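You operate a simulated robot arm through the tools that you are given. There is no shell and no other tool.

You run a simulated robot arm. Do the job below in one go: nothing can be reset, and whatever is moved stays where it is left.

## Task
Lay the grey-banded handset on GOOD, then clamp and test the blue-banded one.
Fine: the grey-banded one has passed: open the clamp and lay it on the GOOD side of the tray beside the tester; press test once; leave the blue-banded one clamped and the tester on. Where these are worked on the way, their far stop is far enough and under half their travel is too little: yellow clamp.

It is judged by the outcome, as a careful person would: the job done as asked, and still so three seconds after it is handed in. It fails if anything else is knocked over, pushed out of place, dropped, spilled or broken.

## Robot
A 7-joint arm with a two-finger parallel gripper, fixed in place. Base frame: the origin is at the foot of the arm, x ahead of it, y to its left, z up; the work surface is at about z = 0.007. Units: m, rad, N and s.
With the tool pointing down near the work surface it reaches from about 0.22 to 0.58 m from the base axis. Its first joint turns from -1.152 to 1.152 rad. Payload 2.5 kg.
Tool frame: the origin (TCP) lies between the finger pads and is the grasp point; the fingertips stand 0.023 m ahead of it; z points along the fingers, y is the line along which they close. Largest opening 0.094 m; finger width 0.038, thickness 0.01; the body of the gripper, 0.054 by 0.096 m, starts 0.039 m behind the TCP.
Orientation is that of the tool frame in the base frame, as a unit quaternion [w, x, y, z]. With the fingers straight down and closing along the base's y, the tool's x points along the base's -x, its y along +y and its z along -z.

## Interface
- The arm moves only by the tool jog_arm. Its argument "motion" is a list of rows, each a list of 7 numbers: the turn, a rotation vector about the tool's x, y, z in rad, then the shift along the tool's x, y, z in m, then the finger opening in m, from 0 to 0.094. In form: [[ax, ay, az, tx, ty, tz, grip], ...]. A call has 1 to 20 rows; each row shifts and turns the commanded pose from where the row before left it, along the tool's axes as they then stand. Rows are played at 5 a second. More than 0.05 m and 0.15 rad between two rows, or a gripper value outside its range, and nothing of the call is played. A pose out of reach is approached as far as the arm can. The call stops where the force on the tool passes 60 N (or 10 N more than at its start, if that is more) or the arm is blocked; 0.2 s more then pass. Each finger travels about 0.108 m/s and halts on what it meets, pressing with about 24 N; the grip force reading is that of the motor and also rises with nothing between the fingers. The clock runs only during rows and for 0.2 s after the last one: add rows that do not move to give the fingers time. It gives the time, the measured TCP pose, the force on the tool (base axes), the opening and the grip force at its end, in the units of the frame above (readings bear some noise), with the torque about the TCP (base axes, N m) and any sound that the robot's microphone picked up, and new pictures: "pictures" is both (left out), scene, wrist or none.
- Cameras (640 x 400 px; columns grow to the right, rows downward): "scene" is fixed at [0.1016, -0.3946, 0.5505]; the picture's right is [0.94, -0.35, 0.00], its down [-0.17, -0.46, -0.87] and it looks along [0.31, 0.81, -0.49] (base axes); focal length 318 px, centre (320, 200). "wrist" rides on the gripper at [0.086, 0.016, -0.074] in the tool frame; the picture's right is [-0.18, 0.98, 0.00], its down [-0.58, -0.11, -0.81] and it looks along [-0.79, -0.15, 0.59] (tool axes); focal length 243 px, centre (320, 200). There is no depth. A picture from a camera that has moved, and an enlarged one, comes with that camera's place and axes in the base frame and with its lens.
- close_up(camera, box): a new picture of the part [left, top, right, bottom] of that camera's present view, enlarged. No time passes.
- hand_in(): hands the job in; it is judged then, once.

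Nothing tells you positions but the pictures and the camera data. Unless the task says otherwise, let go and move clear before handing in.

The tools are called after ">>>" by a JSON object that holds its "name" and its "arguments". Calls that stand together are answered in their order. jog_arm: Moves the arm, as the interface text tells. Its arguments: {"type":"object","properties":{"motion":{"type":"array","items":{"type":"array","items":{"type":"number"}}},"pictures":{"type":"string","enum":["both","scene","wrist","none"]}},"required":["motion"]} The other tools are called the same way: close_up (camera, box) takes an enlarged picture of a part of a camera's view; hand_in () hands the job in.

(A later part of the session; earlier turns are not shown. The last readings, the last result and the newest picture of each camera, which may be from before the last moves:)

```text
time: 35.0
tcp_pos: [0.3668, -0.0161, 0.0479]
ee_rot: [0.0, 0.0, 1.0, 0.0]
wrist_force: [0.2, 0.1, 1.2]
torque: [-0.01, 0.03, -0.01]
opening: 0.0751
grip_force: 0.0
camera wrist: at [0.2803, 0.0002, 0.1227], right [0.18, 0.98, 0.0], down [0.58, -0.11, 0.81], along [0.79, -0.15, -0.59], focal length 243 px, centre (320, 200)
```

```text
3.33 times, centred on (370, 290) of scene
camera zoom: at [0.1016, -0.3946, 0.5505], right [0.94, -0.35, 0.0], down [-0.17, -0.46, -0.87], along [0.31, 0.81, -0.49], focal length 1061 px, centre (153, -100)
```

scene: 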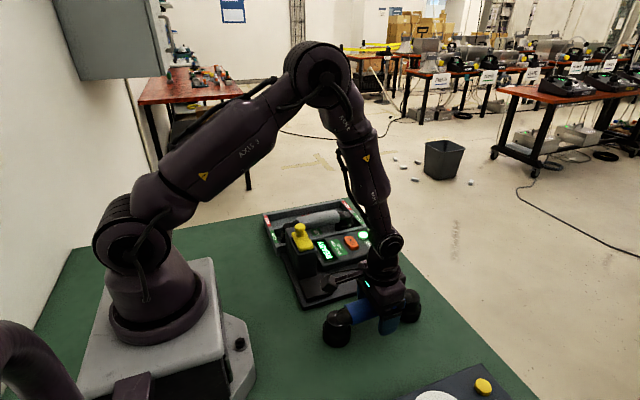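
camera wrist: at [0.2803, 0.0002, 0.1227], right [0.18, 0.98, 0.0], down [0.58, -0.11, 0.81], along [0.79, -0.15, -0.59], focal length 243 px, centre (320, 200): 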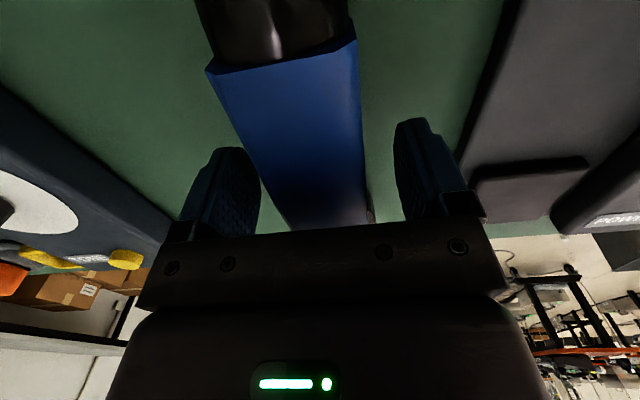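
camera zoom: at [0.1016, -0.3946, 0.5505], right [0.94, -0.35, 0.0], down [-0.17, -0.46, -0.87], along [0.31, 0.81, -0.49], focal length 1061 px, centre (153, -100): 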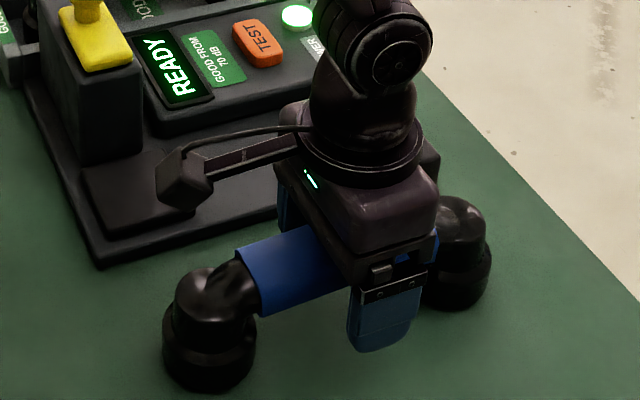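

The blue band edge nearly coincides with my reference. I'll nudge +1.5 mm in y and 1.5 mm down, then close on it.

>>> {"name": "jog_arm", "arguments": {"motion": [[0, 0, 0, -0.0004, 0.0015, 0.0015, 0.075], [0, 0, 0, 0, 0, 0, 0.05], [0, 0, 0, 0, 0, 0, 0.0], [0, 0, 0, 0, 0, 0, 0.0], [0, 0, 0, 0, 0, 0, 0.0], [0, 0, 0, 0, 0, 0, 0.0]]}}

>>> {"name": "close_up", "arguments": {"camera": "wrist", "box": [160, 0, 520, 220]}}

```text
time: 36.4
tcp_pos: [0.365, -0.0141, 0.0472]
ee_rot: [0.0, 0.0, 1.0, 0.0]
wrist_force: [0.2, -0.7, 0.1]
torque: [0.01, -0.08, 0.0]
opening: 0.0358
grip_force: 23.8
camera wrist: at [0.2807, 0.0019, 0.1217], right [0.18, 0.98, 0.0], down [0.58, -0.11, 0.81], along [0.79, -0.15, -0.59], focal length 243 px, centre (320, 200)
```

scene: 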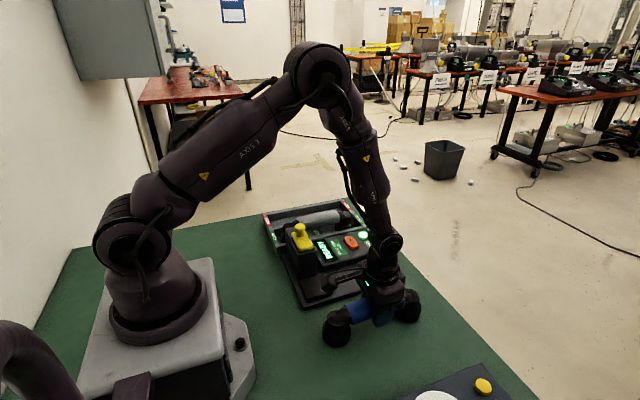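
wrist: 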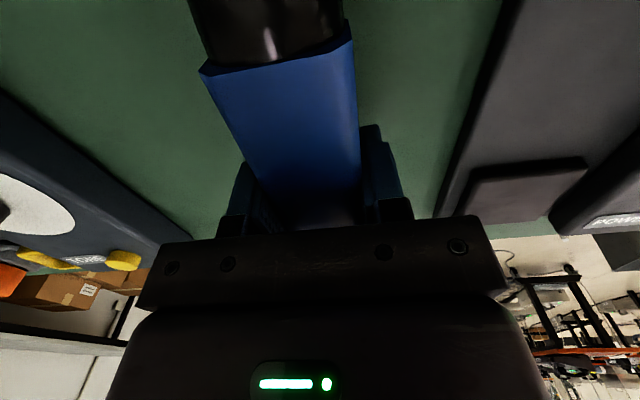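

```text
1.78 times, centred on (340, 110) of wrist
camera zoom: at [0.2807, 0.0019, 0.1217], right [0.18, 0.98, 0.0], down [0.58, -0.11, 0.81], along [0.79, -0.15, -0.59], focal length 431 px, centre (284, 360)
```

zoom: 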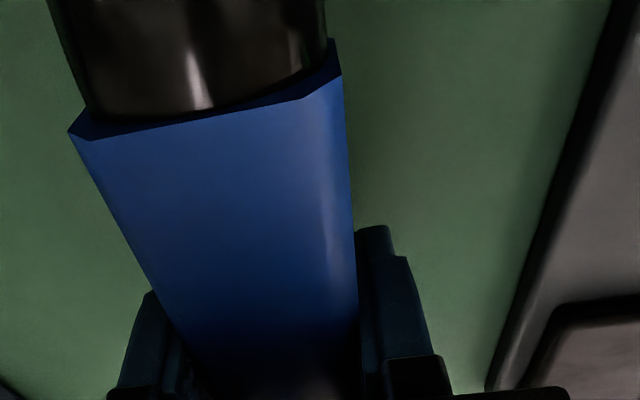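

The grip reference now matches: blue's band-edge corners are at (68,132) and (340,70), against grey's (62,133) and (340,70). I'll do a gentle test lift, then rise to about z 0.16.

>>> {"name": "jog_arm", "arguments": {"motion": [[0, 0, 0, 0, 0, -0.002, 0.0], [0, 0, 0, 0, 0, -0.002, 0.0], [0, 0, 0, 0, 0, -0.004, 0.0], [0, 0, 0, 0, 0, -0.007, 0.0], [0, 0, 0, 0, 0, -0.012, 0.0], [0, 0, 0, 0, 0, -0.015, 0.0], [0, 0, 0, 0, 0, -0.018, 0.0], [0, 0, 0, 0, 0, -0.02, 0.0], [0, 0, 0, 0, 0, -0.02, 0.0], [0, 0, 0, 0, 0, -0.012, 0.0], [0, 0, 0, 0, 0, 0, 0.0]]}}

>>> {"name": "close_up", "arguments": {"camera": "wrist", "box": [160, 0, 520, 220]}}

>>> {"name": "close_up", "arguments": {"camera": "scene", "box": [270, 190, 430, 320]}}

```text
time: 38.8
tcp_pos: [0.3664, -0.0145, 0.1594]
ee_rot: [0.0, 0.0, 1.0, -0.001]
wrist_force: [0.2, -1.0, -1.9]
torque: [-0.01, -0.04, -0.03]
opening: 0.0357
grip_force: 24.8
camera wrist: at [0.2806, 0.0014, 0.2345], right [0.18, 0.98, 0.0], down [0.58, -0.11, 0.81], along [0.79, -0.15, -0.59], focal length 243 px, centre (320, 200)
```

scene: 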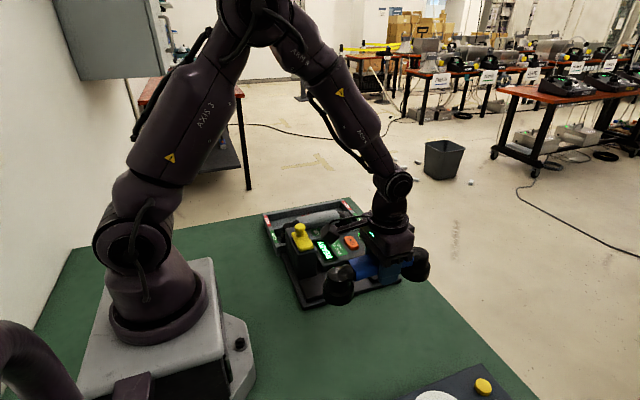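
wrist: 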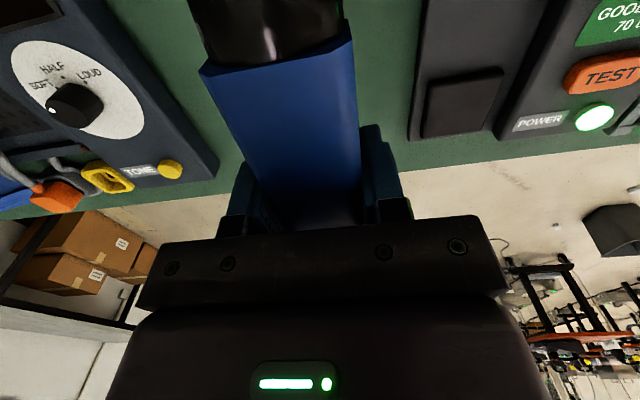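

```text
1.78 times, centred on (340, 110) of wrist
camera zoom: at [0.2806, 0.0014, 0.2345], right [0.18, 0.98, 0.0], down [0.58, -0.11, 0.81], along [0.79, -0.15, -0.59], focal length 431 px, centre (284, 360)
```

zoom: 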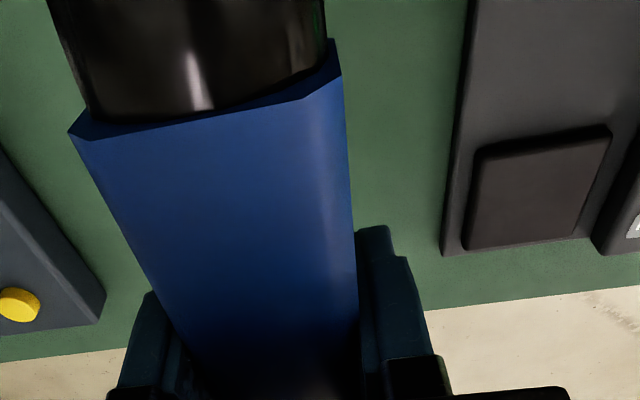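

```text
3.08 times, centred on (350, 255) of scene
camera zoom: at [0.1016, -0.3946, 0.5505], right [0.94, -0.35, 0.0], down [-0.17, -0.46, -0.87], along [0.31, 0.81, -0.49], focal length 979 px, centre (228, 31)
```

zoom: 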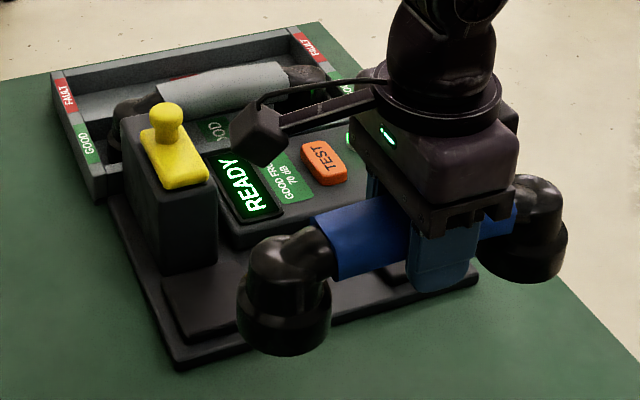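

The blue handset is held level. I'll carry it over the tester to the same place the grey one occupied, at TCP about (0.367, 0.110).

>>> {"name": "jog_arm", "arguments": {"motion": [[0, 0, 0, -0.0003, 0.012, 0, 0.0], [0, 0, 0, 0, 0.02, 0, 0.0], [0, 0, 0, 0, 0.025, 0, 0.0], [0, 0, 0, 0, 0.025, 0, 0.0], [0, 0, 0, 0, 0.02, 0, 0.0], [0, 0, 0, 0, 0.015, 0, 0.0], [0, 0, 0, 0, 0.008, 0, 0.0], [0, 0, 0, 0, 0, 0, 0.0]]}}

>>> {"name": "close_up", "arguments": {"camera": "scene", "box": [270, 190, 430, 320]}}

>>> {"name": "close_up", "arguments": {"camera": "wrist", "box": [160, 0, 520, 220]}}

```text
time: 40.6
tcp_pos: [0.3662, 0.1114, 0.1586]
ee_rot: [0.0, 0.0, 1.0, -0.001]
wrist_force: [0.0, 0.0, -2.5]
torque: [0.02, -0.02, 0.0]
opening: 0.0359
grip_force: 23.5
camera wrist: at [0.2806, 0.1267, 0.2339], right [0.18, 0.98, 0.0], down [0.58, -0.11, 0.81], along [0.79, -0.15, -0.59], focal length 243 px, centre (320, 200)
```

scene: 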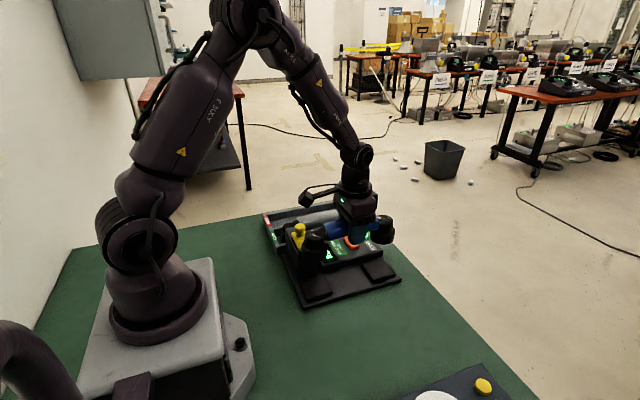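
wrist: 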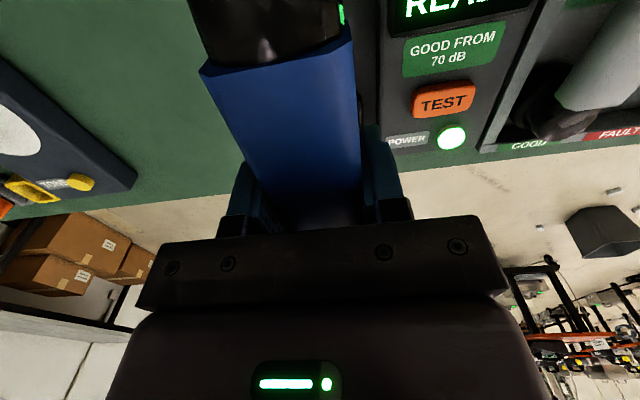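

```text
3.08 times, centred on (350, 255) of scene
camera zoom: at [0.1016, -0.3946, 0.5505], right [0.94, -0.35, 0.0], down [-0.17, -0.46, -0.87], along [0.31, 0.81, -0.49], focal length 979 px, centre (228, 31)
```

zoom: 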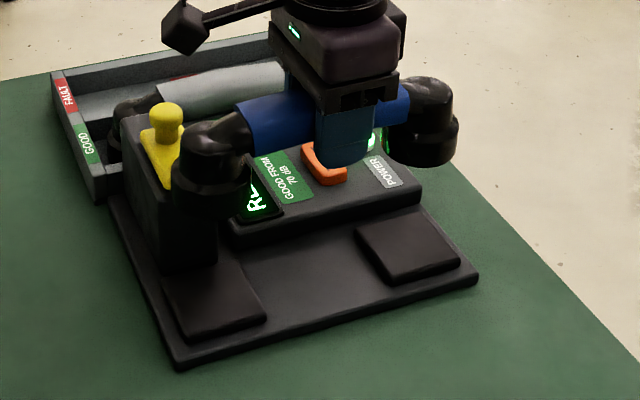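

```text
1.78 times, centred on (340, 110) of wrist
camera zoom: at [0.2806, 0.1267, 0.2339], right [0.18, 0.98, 0.0], down [0.58, -0.11, 0.81], along [0.79, -0.15, -0.59], focal length 431 px, centre (284, 360)
```

zoom: 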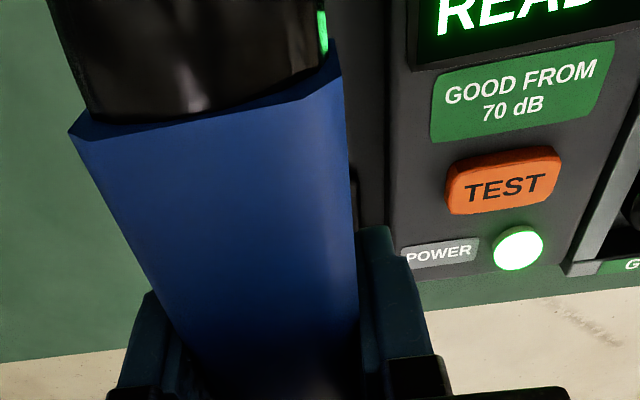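

The blue handset is above the pads at the same x and y. I'll lower to about z 0.08 and check.

>>> {"name": "jog_arm", "arguments": {"motion": [[0, 0, 0, -0.0002, -0.0004, 0.015, 0.0], [0, 0, 0, 0, 0, 0.02, 0.0], [0, 0, 0, 0, 0, 0.02, 0.0], [0, 0, 0, 0, 0, 0.014, 0.0], [0, 0, 0, 0, 0, 0.008, 0.0], [0, 0, 0, 0, 0, 0, 0.0]]}}

>>> {"name": "close_up", "arguments": {"camera": "scene", "box": [270, 210, 410, 310]}}

>>> {"name": "close_up", "arguments": {"camera": "wrist", "box": [160, 0, 520, 220]}}

```text
time: 42.0
tcp_pos: [0.3666, 0.109, 0.0822]
ee_rot: [0.0, 0.0, 1.0, -0.001]
wrist_force: [-0.2, -0.4, -2.1]
torque: [0.0, 0.01, 0.0]
opening: 0.0356
grip_force: 23.8
camera wrist: at [0.281, 0.1268, 0.157], right [0.18, 0.98, 0.0], down [0.58, -0.11, 0.81], along [0.79, -0.15, -0.59], focal length 243 px, centre (320, 200)
```

scene: 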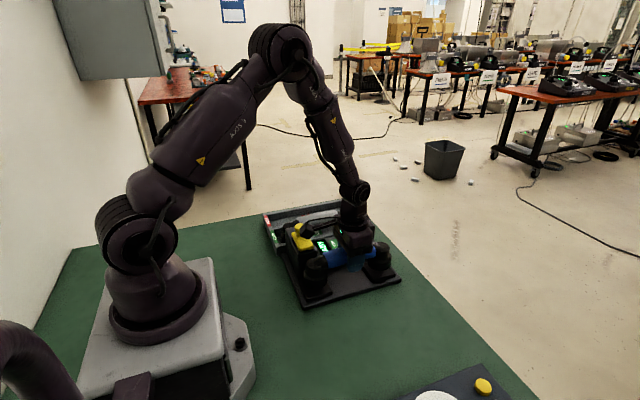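
wrist: 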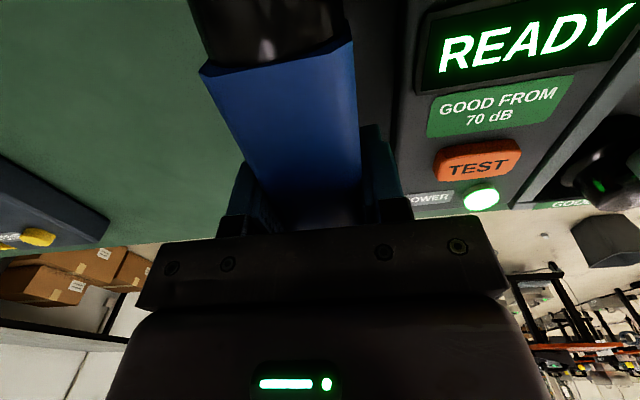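

```text
4.00 times, centred on (340, 260) of scene
camera zoom: at [0.1016, -0.3946, 0.5505], right [0.94, -0.35, 0.0], down [-0.17, -0.46, -0.87], along [0.31, 0.81, -0.49], focal length 1273 px, centre (240, -40)
```

zoom: 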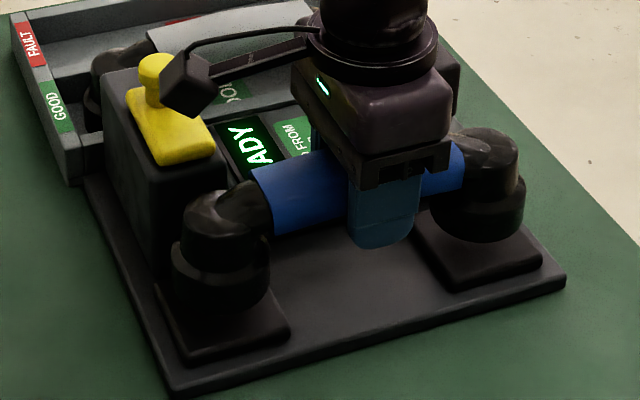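

```text
1.78 times, centred on (340, 110) of wrist
camera zoom: at [0.281, 0.1268, 0.157], right [0.18, 0.98, 0.0], down [0.58, -0.11, 0.81], along [0.79, -0.15, -0.59], focal length 431 px, centre (284, 360)
```

zoom: 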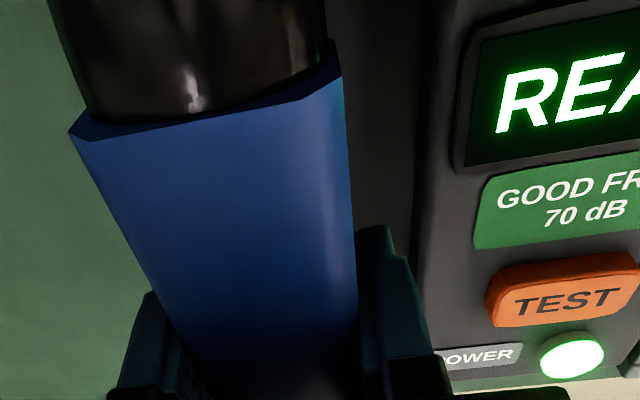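

Both caps are right over their pads, at about TCP z 0.082. I'll creep down to contact.

>>> {"name": "jog_arm", "arguments": {"motion": [[0, 0, 0, 0, 0, 0.004, 0.0], [0, 0, 0, 0, 0, 0.004, 0.0], [0, 0, 0, 0, 0, 0.002, 0.0], [0, 0, 0, 0, 0, 0, 0.0]], "pictures": "none"}}

```text
time: 43.0
tcp_pos: [0.3666, 0.1099, 0.0716]
ee_rot: [0.0, 0.0, 1.0, 0.0]
wrist_force: [0.4, 0.4, -1.6]
torque: [-0.02, -0.01, 0.02]
opening: 0.0358
grip_force: 23.7
```

>>> {"name": "jog_arm", "arguments": {"motion": [[0, 0, 0, 0, 0, 0.0012, 0.0], [0, 0, 0, 0, 0, 0, 0.0]], "pictures": "none"}}

```text
time: 43.6
tcp_pos: [0.3667, 0.1103, 0.071]
ee_rot: [0.0, 0.0, 1.0, 0.0]
wrist_force: [-0.5, -0.4, -2.4]
torque: [0.01, -0.02, -0.01]
opening: 0.0356
grip_force: 24.2
```

Still hanging free; I'll continue in 1 mm steps.

>>> {"name": "jog_arm", "arguments": {"motion": [[0, 0, 0, 0, 0, 0.001, 0.0], [0, 0, 0, 0, 0, 0, 0.0]], "pictures": "none"}}

```text
time: 44.2
tcp_pos: [0.3662, 0.1098, 0.0699]
ee_rot: [0.0, 0.0, 1.0, 0.0]
wrist_force: [0.1, -0.2, -2.9]
torque: [-0.04, 0.0, 0.04]
opening: 0.0359
grip_force: 24.8
```

>>> {"name": "jog_arm", "arguments": {"motion": [[0, 0, 0, 0, 0, 0.001, 0.0], [0, 0, 0, 0, 0, 0, 0.0]], "pictures": "none"}}

```text
time: 44.8
tcp_pos: [0.3673, 0.1086, 0.0703]
ee_rot: [-0.001, 0.0, 1.0, -0.001]
wrist_force: [-0.4, 0.2, -2.6]
torque: [-0.01, -0.01, -0.02]
opening: 0.0359
grip_force: 24.0
```

>>> {"name": "jog_arm", "arguments": {"motion": [[0, 0, 0, 0, 0, 0.001, 0.0], [0, 0, 0, 0, 0, 0, 0.0]], "pictures": "none"}}

```text
time: 45.4
tcp_pos: [0.3661, 0.1104, 0.0696]
ee_rot: [0.0, 0.0, 1.0, 0.0]
wrist_force: [-6.1, -2.1, 19.5]
torque: [0.02, -0.03, 0.0]
opening: 0.036
grip_force: 23.9
```

Both ends touched evenly, with +19.5 N and no torque, so the blue handset is down on the pads. I'll ease off, release and rise straight up.

>>> {"name": "jog_arm", "arguments": {"motion": [[0, 0, 0, 0, 0, -0.0008, 0.0], [0, 0, 0, 0, 0, 0, 0.05], [0, 0, 0, 0, 0, 0, 0.055], [0, 0, 0, 0, 0, -0.006, 0.06], [0, 0, 0, 0, 0, -0.02, 0.07], [0, 0, 0, 0, 0, -0.04, 0.08], [0, 0, 0, 0, 0, -0.045, 0.08], [0, 0, 0, 0, 0, -0.045, 0.08], [0, 0, 0, 0, 0, 0, 0.08]]}}

>>> {"name": "close_up", "arguments": {"camera": "scene", "box": [250, 180, 410, 300]}}

>>> {"name": "close_up", "arguments": {"camera": "scene", "box": [295, 240, 395, 305]}}

>>> {"name": "close_up", "arguments": {"camera": "wrist", "box": [160, 0, 520, 220]}}

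```text
time: 47.4
tcp_pos: [0.3677, 0.1113, 0.2255]
ee_rot: [0.0, 0.0, 1.0, 0.0]
wrist_force: [0.0, -0.6, -0.1]
torque: [0.0, -0.03, 0.01]
opening: 0.0799
grip_force: 0.1
camera wrist: at [0.2819, 0.1262, 0.2996], right [0.18, 0.98, 0.0], down [0.58, -0.11, 0.81], along [0.79, -0.15, -0.59], focal length 243 px, centre (320, 200)
```

scene: 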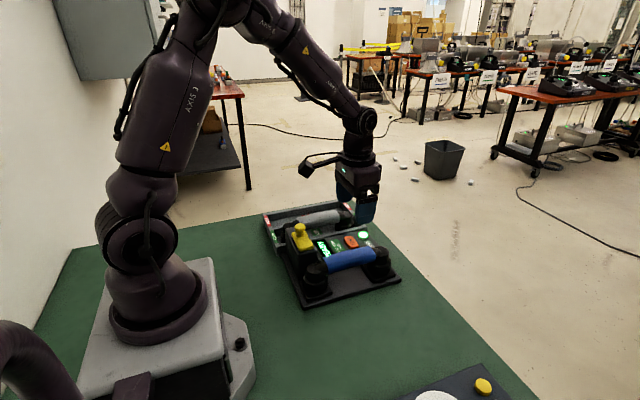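
wrist: 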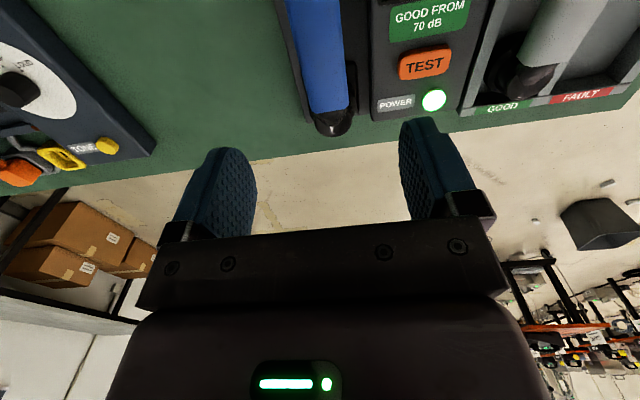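

```text
3.33 times, centred on (330, 240) of scene
camera zoom: at [0.1016, -0.3946, 0.5505], right [0.94, -0.35, 0.0], down [-0.17, -0.46, -0.87], along [0.31, 0.81, -0.49], focal length 1061 px, centre (287, 67)
```

zoom: 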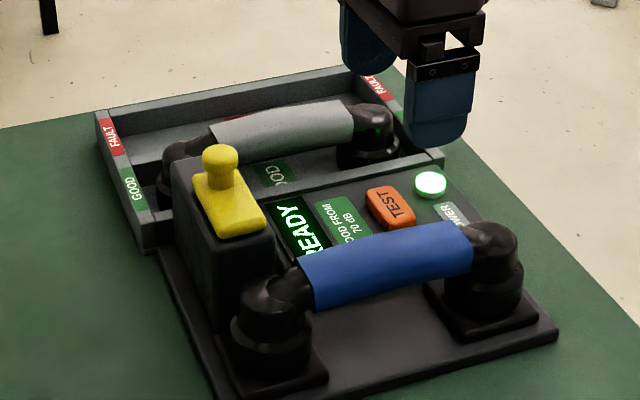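

```text
6.15 times, centred on (345, 272) of scene
camera zoom: at [0.1016, -0.3946, 0.5505], right [0.94, -0.35, 0.0], down [-0.17, -0.46, -0.87], along [0.31, 0.81, -0.49], focal length 1958 px, centre (166, -246)
```

zoom: 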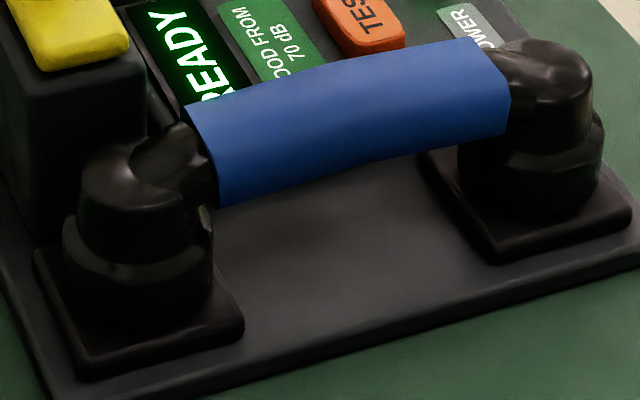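

```text
1.78 times, centred on (340, 110) of wrist
camera zoom: at [0.2819, 0.1262, 0.2996], right [0.18, 0.98, 0.0], down [0.58, -0.11, 0.81], along [0.79, -0.15, -0.59], focal length 431 px, centre (284, 360)
```

zoom: 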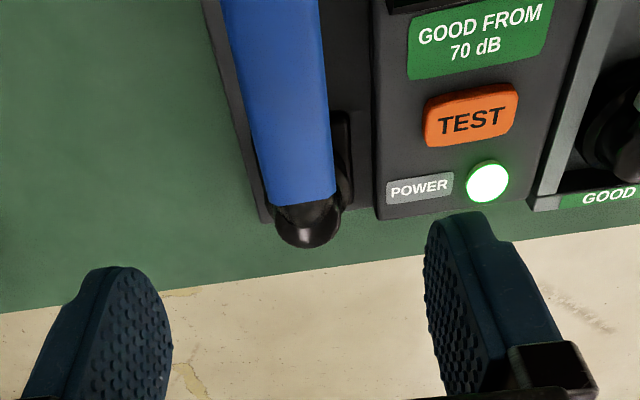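

The blue handset sits exactly where the grey one was, within about 1.5 mm, and grey lies in the GOOD slot. Next I'll go back to the yellow knob at about (0.278, 0.203) to close the clamp.

>>> {"name": "jog_arm", "arguments": {"motion": [[0, 0, 0, 0.0223, 0.023, 0.003, 0.08], [0, 0, 0, 0.0223, 0.023, 0.003, 0.08], [0, 0, 0, 0.0223, 0.023, 0.003, 0.08], [0, 0, 0, 0.0223, 0.023, 0.003, 0.08], [0, 0, 0, 0, 0, 0.025, 0.08], [0, 0, 0, 0, 0, 0.025, 0.08], [0, 0, 0, 0, 0, 0, 0.08]]}}

>>> {"name": "close_up", "arguments": {"camera": "wrist", "box": [160, 0, 520, 220]}}

>>> {"name": "close_up", "arguments": {"camera": "scene", "box": [250, 180, 410, 300]}}

```text
time: 49.0
tcp_pos: [0.2782, 0.2016, 0.1635]
ee_rot: [0.0, 0.0, 1.0, 0.0]
wrist_force: [0.1, 0.3, -0.5]
torque: [0.04, -0.01, 0.05]
opening: 0.08
grip_force: 0.1
camera wrist: at [0.1918, 0.2183, 0.2376], right [0.18, 0.98, 0.0], down [0.58, -0.11, 0.81], along [0.79, -0.15, -0.59], focal length 243 px, centre (320, 200)
```

scene: 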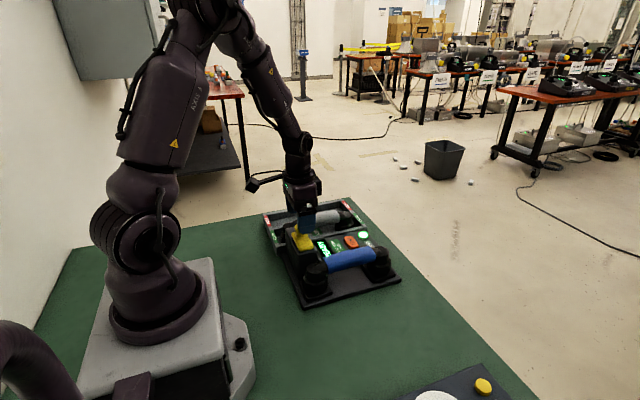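
wrist: 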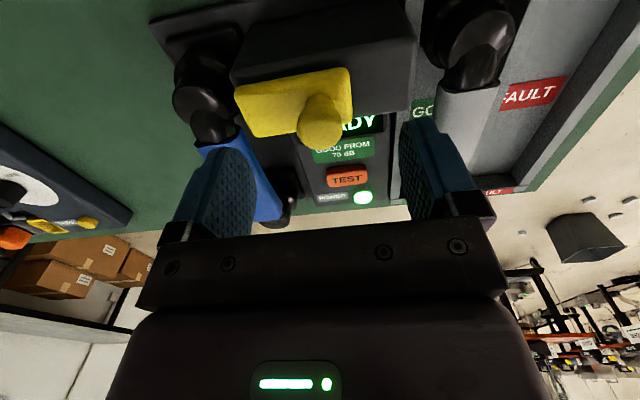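

```text
1.78 times, centred on (340, 110) of wrist
camera zoom: at [0.1918, 0.2183, 0.2376], right [0.18, 0.98, 0.0], down [0.58, -0.11, 0.81], along [0.79, -0.15, -0.59], focal length 431 px, centre (284, 360)
```

zoom: 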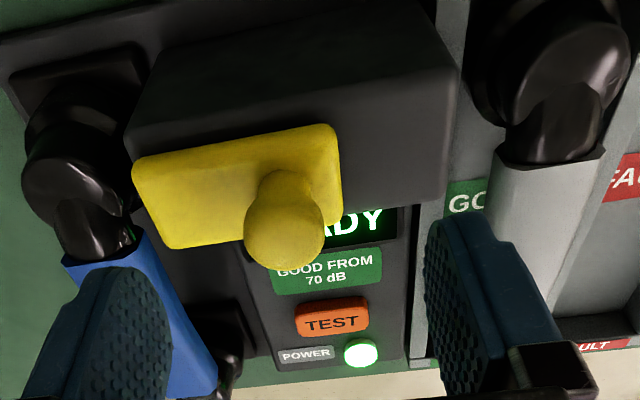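

```text
3.33 times, centred on (330, 240) of scene
camera zoom: at [0.1016, -0.3946, 0.5505], right [0.94, -0.35, 0.0], down [-0.17, -0.46, -0.87], along [0.31, 0.81, -0.49], focal length 1061 px, centre (287, 67)
```

zoom: 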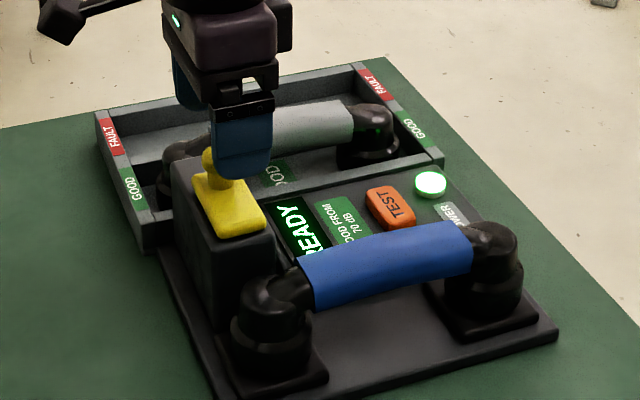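

The knob is between the open fingers, and the grey handset in the tray is clear of them. I'll lower to the knob and close.

>>> {"name": "jog_arm", "arguments": {"motion": [[0, 0, 0, 0, 0.001, 0.016, 0.07], [0, 0, 0, 0, 0, 0.0155, 0.07], [0, 0, 0, 0, 0, 0, 0.07], [0, 0, 0, 0, 0, 0, 0.03], [0, 0, 0, 0, 0, 0, 0.01], [0, 0, 0, 0, 0, 0, 0.01], [0, 0, 0, 0, 0, 0, 0.01]]}}

>>> {"name": "close_up", "arguments": {"camera": "wrist", "box": [160, 0, 520, 220]}}

```text
time: 50.6
tcp_pos: [0.2771, 0.2022, 0.1316]
ee_rot: [0.0, 0.001, 1.0, -0.001]
wrist_force: [2.0, -7.9, -1.3]
torque: [0.12, 0.17, 0.01]
opening: 0.0258
grip_force: 45.1
camera wrist: at [0.1921, 0.2187, 0.206], right [0.19, 0.98, 0.0], down [0.58, -0.11, 0.81], along [0.79, -0.15, -0.59], focal length 243 px, centre (320, 200)
```

scene: 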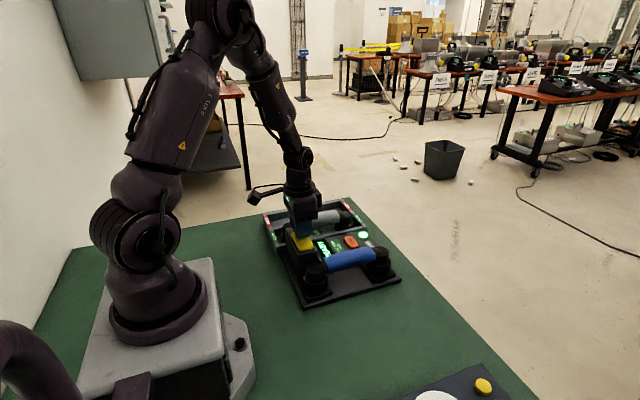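
wrist: 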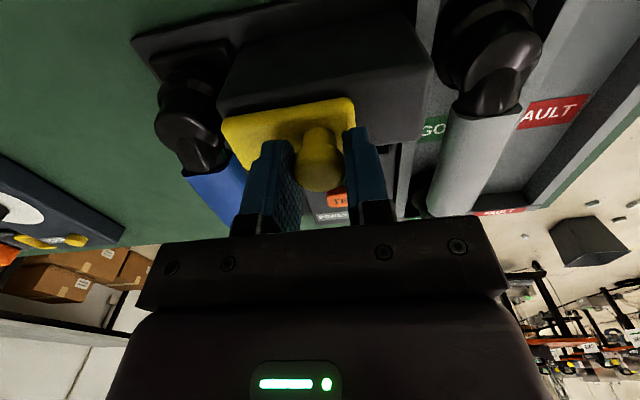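

```text
1.78 times, centred on (340, 110) of wrist
camera zoom: at [0.1921, 0.2187, 0.206], right [0.19, 0.98, 0.0], down [0.58, -0.11, 0.81], along [0.79, -0.15, -0.59], focal length 431 px, centre (284, 360)
```

zoom: 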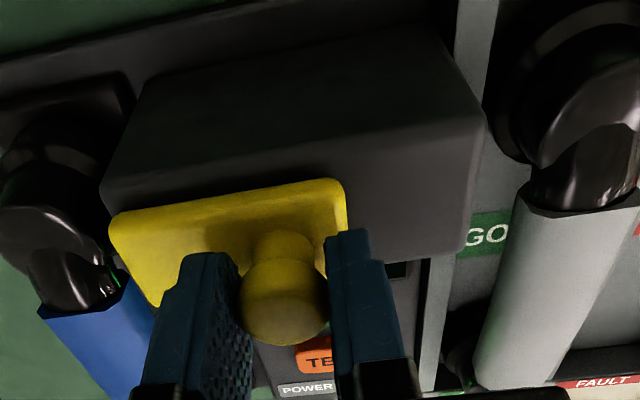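

The knob is gripped again. I'll slide the clamp back in −y, stopping halfway to check the loads.

>>> {"name": "jog_arm", "arguments": {"motion": [[0, 0, 0, 0, -0.005, 0, 0.01], [0, 0, 0, 0, -0.006, 0, 0.01], [0, 0, 0, 0, -0.006, 0, 0.01], [0, 0, 0, 0, -0.006, 0, 0.01], [0, 0, 0, 0, 0, 0, 0.01]], "pictures": "scene"}}

>>> {"name": "close_up", "arguments": {"camera": "scene", "box": [270, 210, 370, 300]}}

```text
time: 51.8
tcp_pos: [0.2779, 0.1798, 0.1321]
ee_rot: [0.0, 0.0, 1.0, 0.0]
wrist_force: [-7.6, -0.8, 13.4]
torque: [-0.03, -0.74, 0.08]
opening: 0.0255
grip_force: 44.7
```

scene: 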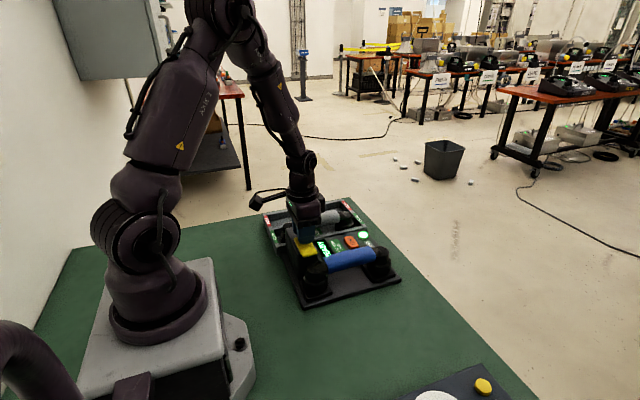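

```text
4.44 times, centred on (320, 255) of scene
camera zoom: at [0.1015, -0.3947, 0.5505], right [0.94, -0.35, 0.0], down [-0.17, -0.46, -0.87], along [0.31, 0.81, -0.49], focal length 1414 px, centre (320, -44)
```

zoom: 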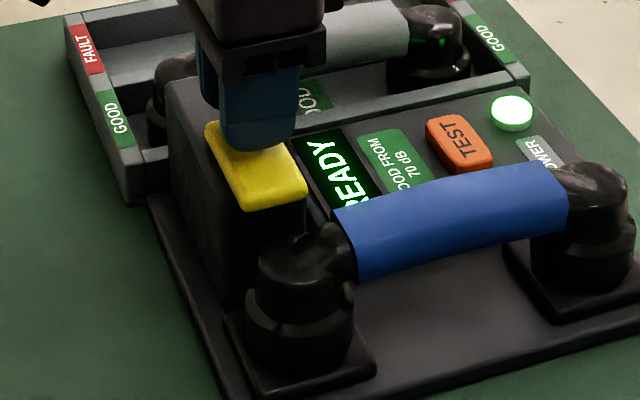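

The clamp is coming back smoothly. I'll continue over the blue handset's near end toward the closed stop near y≈0.152.

>>> {"name": "jog_arm", "arguments": {"motion": [[0, 0, 0, 0.0003, -0.006, -0.0003, 0.01], [0, 0, 0, 0, -0.006, 0, 0.01], [0, 0, 0, 0, -0.006, 0, 0.01], [0, 0, 0, 0, -0.005, 0, 0.01], [0, 0, 0, 0, 0, 0, 0.01]], "pictures": "scene"}}

>>> {"name": "close_up", "arguments": {"camera": "scene", "box": [270, 210, 370, 300]}}

```text
time: 53.0
tcp_pos: [0.2778, 0.1564, 0.1298]
ee_rot: [0.001, 0.0, 1.0, 0.0]
wrist_force: [9.9, -1.3, -18.7]
torque: [0.25, -0.44, -0.13]
opening: 0.0257
grip_force: 45.2
```

scene: 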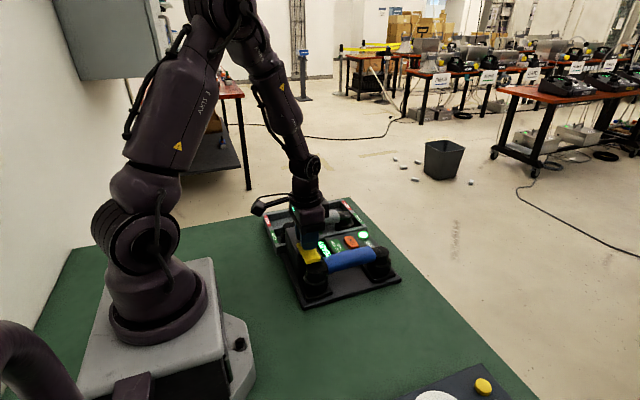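

```text
4.44 times, centred on (320, 255) of scene
camera zoom: at [0.1017, -0.3946, 0.5505], right [0.94, -0.35, 0.0], down [-0.17, -0.46, -0.87], along [0.31, 0.81, -0.49], focal length 1414 px, centre (320, -44)
```

zoom: 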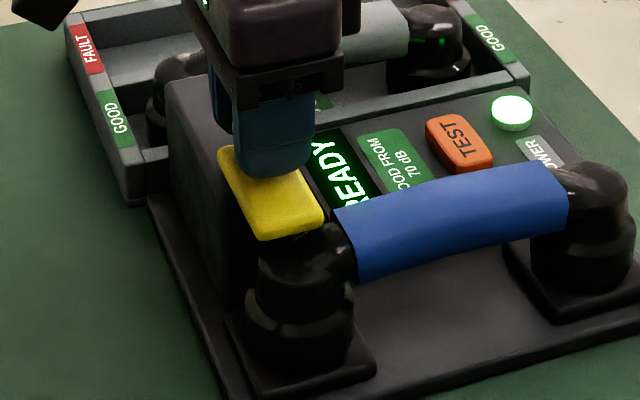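

The clamp is now at y≈0.156, almost closed. I'll continue in small steps until I feel the stop.

>>> {"name": "jog_arm", "arguments": {"motion": [[0, 0, 0, -0.0003, -0.002, 0.0003, 0.01], [0, 0, 0, 0, -0.002, 0, 0.01], [0, 0, 0, 0, 0, 0, 0.01]], "pictures": "none"}}

```text
time: 53.8
tcp_pos: [0.2781, 0.1525, 0.1315]
ee_rot: [0.0, 0.001, 1.0, -0.001]
wrist_force: [8.6, -0.6, -15.1]
torque: [0.24, -0.65, 0.04]
opening: 0.0255
grip_force: 44.8
```

>>> {"name": "jog_arm", "arguments": {"motion": [[0, 0, 0, -0.0002, -0.0015, 0.0003, 0.01], [0, 0, 0, 0, -0.0015, 0, 0.01], [0, 0, 0, 0, 0, 0, 0.01]], "pictures": "none"}}

>>> {"name": "close_up", "arguments": {"camera": "scene", "box": [270, 210, 370, 300]}}

```text
time: 54.6
tcp_pos: [0.2784, 0.1519, 0.1328]
ee_rot: [0.0, -0.001, 1.0, 0.001]
wrist_force: [4.3, 17.3, -1.1]
torque: [-0.05, 1.25, -0.14]
opening: 0.0255
grip_force: 45.0
```

```text
4.44 times, centred on (320, 255) of scene
camera zoom: at [0.1016, -0.3946, 0.5505], right [0.94, -0.35, 0.0], down [-0.17, -0.46, -0.87], along [0.31, 0.81, -0.49], focal length 1414 px, centre (320, -44)
```

zoom: 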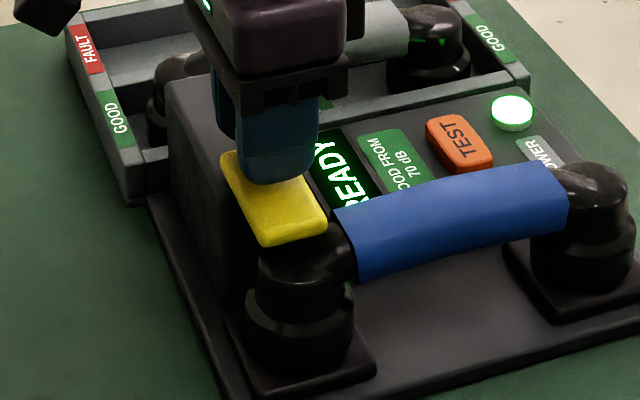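

The closed stop is reached at y≈0.152, its original position, with the plate over the blue handset's end. I'll relax, release, rise, and move toward the TEST button with the fingers closed.

>>> {"name": "jog_arm", "arguments": {"motion": [[0, 0, 0, 0, 0.0012, 0, 0.01], [0, 0, 0, 0, 0, 0, 0.06], [0, 0, 0, 0, 0, 0, 0.06], [0, 0, 0, 0, 0, -0.01, 0.06], [0, 0, 0, 0, 0, -0.03, 0.06], [0, 0, 0, 0, 0, -0.045, 0.06], [0, 0, 0, -0.02, 0.011, -0.01, 0.03], [0, 0, 0, -0.025, 0.011, 0, 0.0], [0, 0, 0, -0.025, 0.011, 0, 0.0], [0, 0, 0, 0, 0.01, 0, 0.0], [0, 0, 0, 0, 0, 0, 0.0]]}}

>>> {"name": "close_up", "arguments": {"camera": "scene", "box": [250, 180, 410, 300]}}

>>> {"name": "close_up", "arguments": {"camera": "wrist", "box": [160, 0, 520, 220]}}

```text
time: 57.0
tcp_pos: [0.3486, 0.1951, 0.2243]
ee_rot: [0.0, 0.0, 1.0, 0.001]
wrist_force: [0.2, 0.8, 0.3]
torque: [0.0, -0.02, 0.01]
opening: 0.0
grip_force: 23.5
camera wrist: at [0.2625, 0.2109, 0.3005], right [0.18, 0.98, 0.0], down [0.58, -0.11, 0.81], along [0.79, -0.15, -0.59], focal length 243 px, centre (320, 200)
```

scene: 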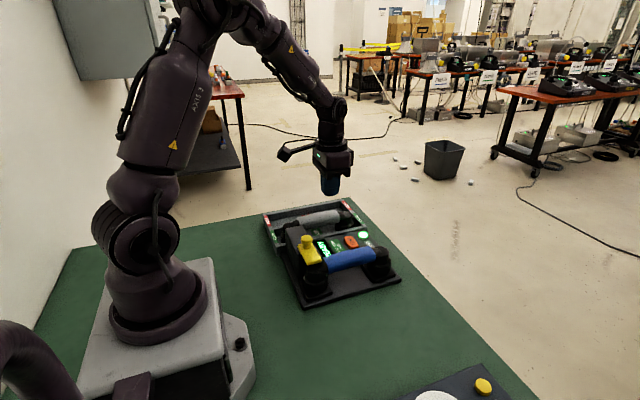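
wrist: 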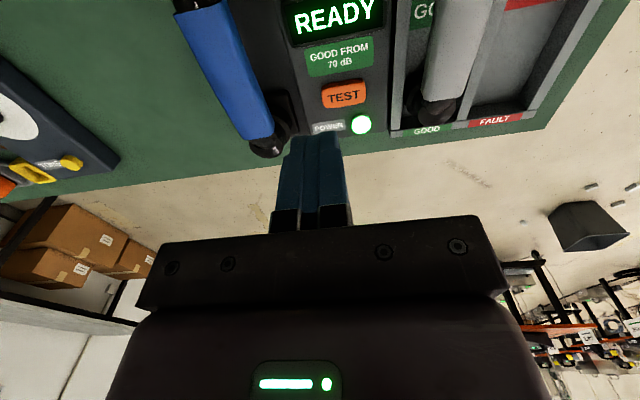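

```text
3.33 times, centred on (330, 240) of scene
camera zoom: at [0.1016, -0.3946, 0.5505], right [0.94, -0.35, 0.0], down [-0.17, -0.46, -0.87], along [0.31, 0.81, -0.49], focal length 1061 px, centre (287, 67)
```

zoom: 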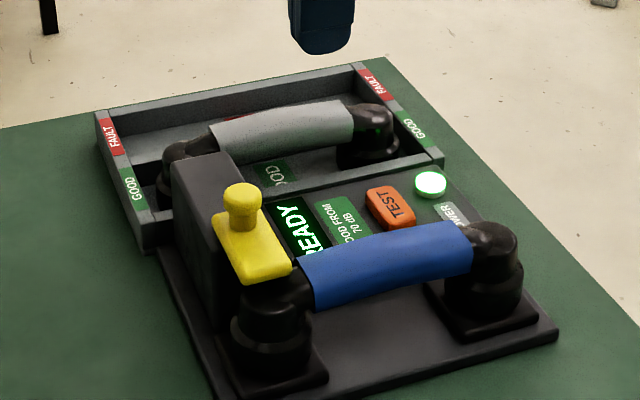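

```text
1.78 times, centred on (340, 110) of wrist
camera zoom: at [0.2625, 0.2109, 0.3005], right [0.18, 0.98, 0.0], down [0.58, -0.11, 0.81], along [0.79, -0.15, -0.59], focal length 431 px, centre (284, 360)
```

zoom: 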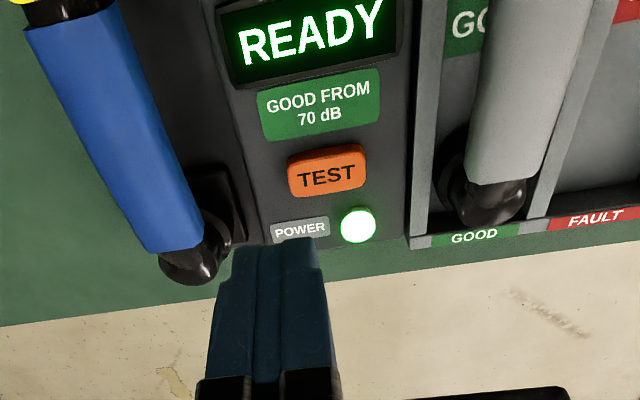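

The clamp is fully closed over the blue handset and the display still shows READY. TEST is at about (0.414, 0.210) and the POWER button at about (0.460, 0.228). I'll move above TEST with the fingers closed, staying clear of POWER.

>>> {"name": "jog_arm", "arguments": {"motion": [[0, 0, 0, -0.032, 0.0076, 0, 0.0], [0, 0, 0, -0.0315, 0.0076, 0, 0.0], [0, 0, 0, 0, 0, 0.04, 0.0], [0, 0, 0, 0, 0, 0.04, 0.0], [0, 0, 0, 0, 0, 0.04, 0.0], [0, 0, 0, 0, 0, 0, 0.0]]}}

>>> {"name": "close_up", "arguments": {"camera": "scene", "box": [290, 190, 410, 280]}}

>>> {"name": "close_up", "arguments": {"camera": "wrist", "box": [160, 0, 520, 220]}}

```text
time: 58.4
tcp_pos: [0.4102, 0.2093, 0.1048]
ee_rot: [0.0, 0.0, 1.0, -0.001]
wrist_force: [-0.1, 0.0, 0.2]
torque: [0.0, 0.01, 0.05]
opening: 0.0
grip_force: 23.4
camera wrist: at [0.3254, 0.2258, 0.1794], right [0.18, 0.98, 0.0], down [0.58, -0.11, 0.81], along [0.79, -0.15, -0.59], focal length 243 px, centre (320, 200)
```

scene: 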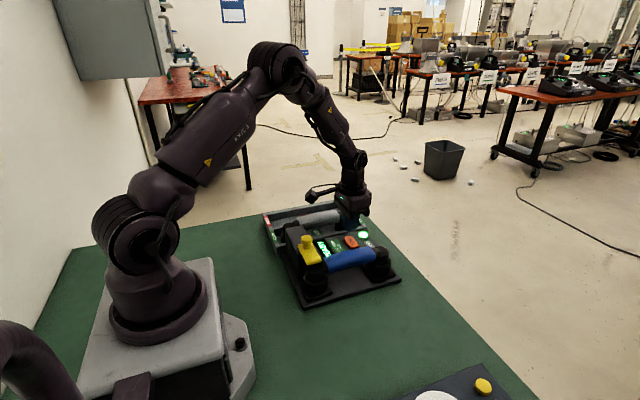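
wrist: 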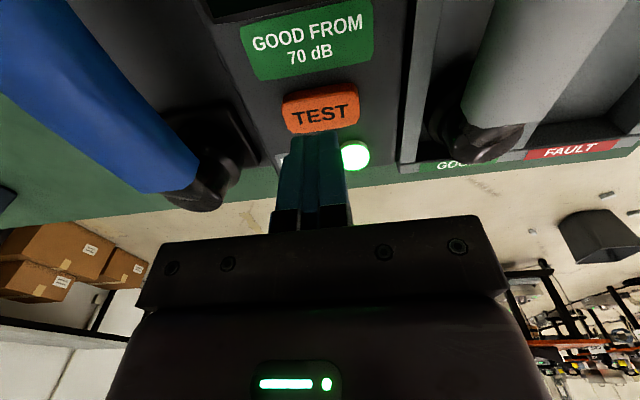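

```text
4.44 times, centred on (350, 235) of scene
camera zoom: at [0.1016, -0.3946, 0.5505], right [0.94, -0.35, 0.0], down [-0.17, -0.46, -0.87], along [0.31, 0.81, -0.49], focal length 1414 px, centre (187, 44)
```

zoom: 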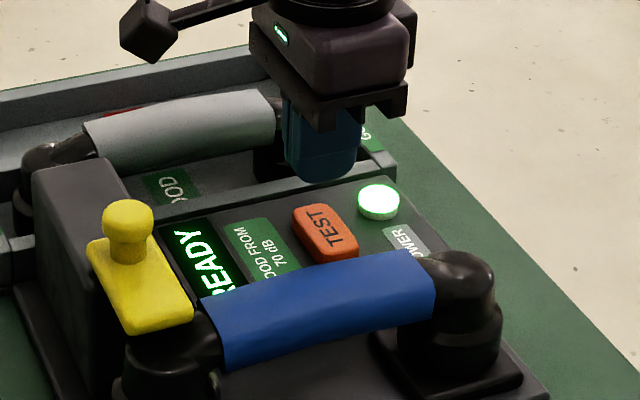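

```text
1.78 times, centred on (340, 110) of wrist
camera zoom: at [0.3254, 0.2258, 0.1794], right [0.18, 0.98, 0.0], down [0.58, -0.11, 0.81], along [0.79, -0.15, -0.59], focal length 431 px, centre (284, 360)
```

zoom: 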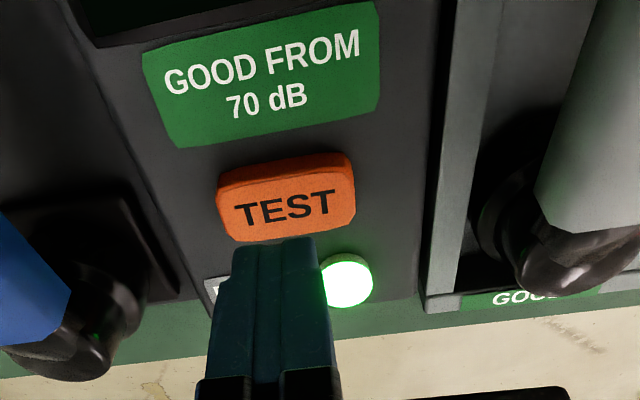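

The closed fingertips are over TEST and well clear of POWER. I'll descend to just above the button.

>>> {"name": "jog_arm", "arguments": {"motion": [[0, 0, 0, -0.002, 0, 0.012, 0.0], [0, 0, 0, 0, 0, 0.012, 0.0], [0, 0, 0, 0, 0, 0.006, 0.0], [0, 0, 0, 0, 0, 0, 0.0]]}}

>>> {"name": "close_up", "arguments": {"camera": "scene", "box": [310, 200, 400, 270]}}

>>> {"name": "close_up", "arguments": {"camera": "wrist", "box": [160, 0, 520, 220]}}

```text
time: 59.4
tcp_pos: [0.4131, 0.2085, 0.0754]
ee_rot: [-0.001, 0.0, 1.0, 0.001]
wrist_force: [0.5, 0.0, 0.3]
torque: [0.0, 0.01, -0.03]
opening: 0.0
grip_force: 24.1
camera wrist: at [0.3276, 0.2259, 0.1503], right [0.18, 0.98, 0.0], down [0.58, -0.11, 0.81], along [0.79, -0.15, -0.59], focal length 243 px, centre (320, 200)
```

scene: 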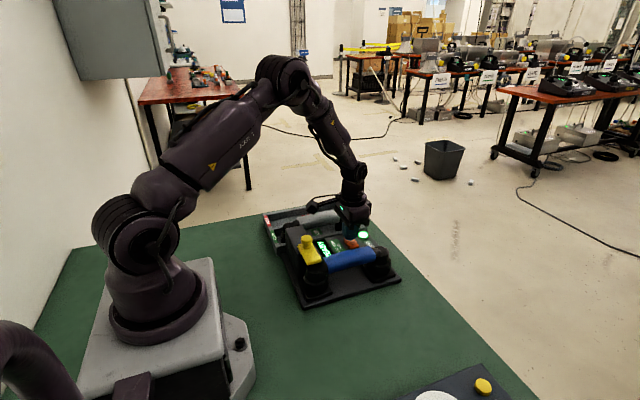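
wrist: 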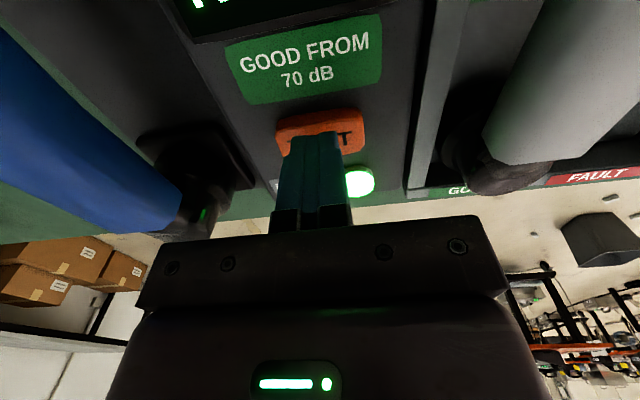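

```text
5.71 times, centred on (355, 235) of scene
camera zoom: at [0.1016, -0.3946, 0.5505], right [0.94, -0.35, 0.0], down [-0.17, -0.46, -0.87], along [0.31, 0.81, -0.49], focal length 1818 px, centre (120, 0)
```

zoom: 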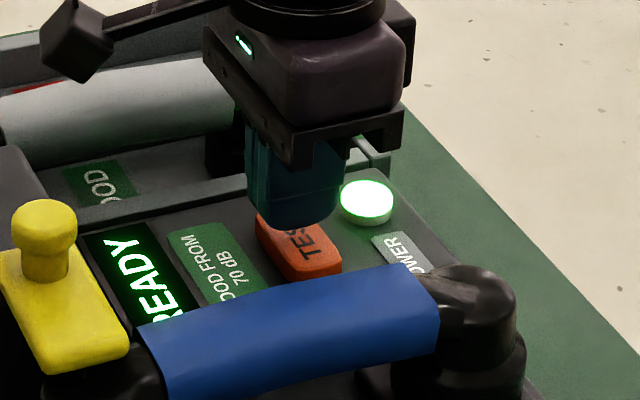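

```text
1.78 times, centred on (340, 110) of wrist
camera zoom: at [0.3276, 0.2259, 0.1503], right [0.18, 0.98, 0.0], down [0.58, -0.11, 0.81], along [0.79, -0.15, -0.59], focal length 431 px, centre (284, 360)
```

zoom: 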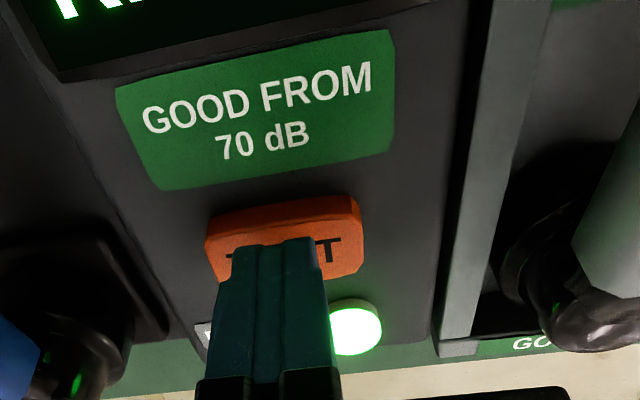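

The tips are about 1 cm above TEST and centred on it. I'll press down slowly, reading the force and sound after each step.

>>> {"name": "jog_arm", "arguments": {"motion": [[0, 0, 0, 0, 0, 0.002, 0.0], [0, 0, 0, 0, 0, 0.002, 0.0], [0, 0, 0, 0, 0, 0.002, 0.0]], "pictures": "none"}}

```text
time: 60.2
tcp_pos: [0.4122, 0.2091, 0.0702]
ee_rot: [-0.001, 0.0, 1.0, 0.0]
wrist_force: [0.2, 1.3, -0.6]
torque: [0.01, 0.0, 0.0]
opening: 0.0
grip_force: 23.9
```

>>> {"name": "jog_arm", "arguments": {"motion": [[0, 0, 0, 0, 0, 0.0015, 0.0], [0, 0, 0, 0, 0, 0.0015, 0.0]], "pictures": "none"}}

```text
time: 60.8
tcp_pos: [0.4135, 0.2085, 0.067]
ee_rot: [0.0, -0.001, 1.0, 0.0]
wrist_force: [-0.1, 0.1, 0.2]
torque: [0.02, 0.01, -0.01]
opening: 0.0
grip_force: 24.3
```

>>> {"name": "jog_arm", "arguments": {"motion": [[0, 0, 0, 0, 0, 0.0015, 0.0], [0, 0, 0, 0, 0, 0.0015, 0.0]], "pictures": "none"}}

```text
time: 61.4
tcp_pos: [0.4139, 0.2095, 0.0647]
ee_rot: [0.0, 0.0, 1.0, 0.0]
wrist_force: [-0.3, 0.3, 1.0]
torque: [0.01, 0.02, -0.01]
opening: 0.0
grip_force: 23.9
```

>>> {"name": "jog_arm", "arguments": {"motion": [[0, 0, 0, 0, 0, 0.001, 0.0], [0, 0, 0, 0, 0, 0.001, 0.0]], "pictures": "none"}}

>>> {"name": "close_up", "arguments": {"camera": "scene", "box": [310, 200, 400, 270]}}

```text
time: 62.0
tcp_pos: [0.4145, 0.2096, 0.0616]
ee_rot: [0.0, 0.0, 1.0, 0.001]
wrist_force: [1.0, 1.2, 0.8]
torque: [0.02, 0.02, 0.01]
opening: 0.0001
grip_force: 24.5
```

```text
5.71 times, centred on (355, 235) of scene
camera zoom: at [0.1016, -0.3946, 0.5505], right [0.94, -0.35, 0.0], down [-0.17, -0.46, -0.87], along [0.31, 0.81, -0.49], focal length 1818 px, centre (120, 0)
```

zoom: 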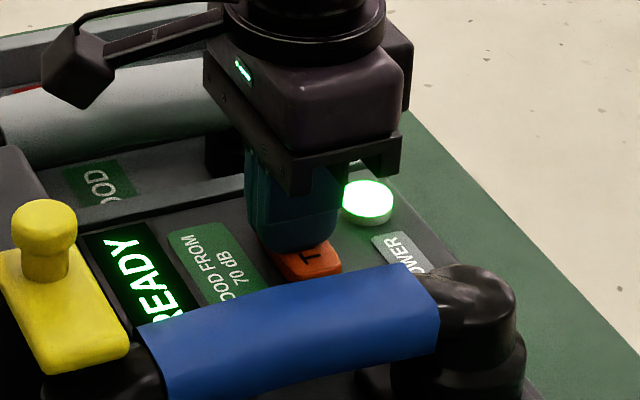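

No contact yet at TCP z≈0.062. I'll continue in 1 mm steps.

>>> {"name": "jog_arm", "arguments": {"motion": [[0, 0, 0, 0, 0, 0.001, 0.0], [0, 0, 0, 0, 0, 0, 0.0]], "pictures": "none"}}

```text
time: 62.6
tcp_pos: [0.4132, 0.2099, 0.0609]
ee_rot: [0.0, 0.0, 1.0, 0.0]
wrist_force: [1.5, 2.1, 2.1]
torque: [0.02, -0.01, 0.0]
opening: 0.0001
grip_force: 23.7
heard: click
```

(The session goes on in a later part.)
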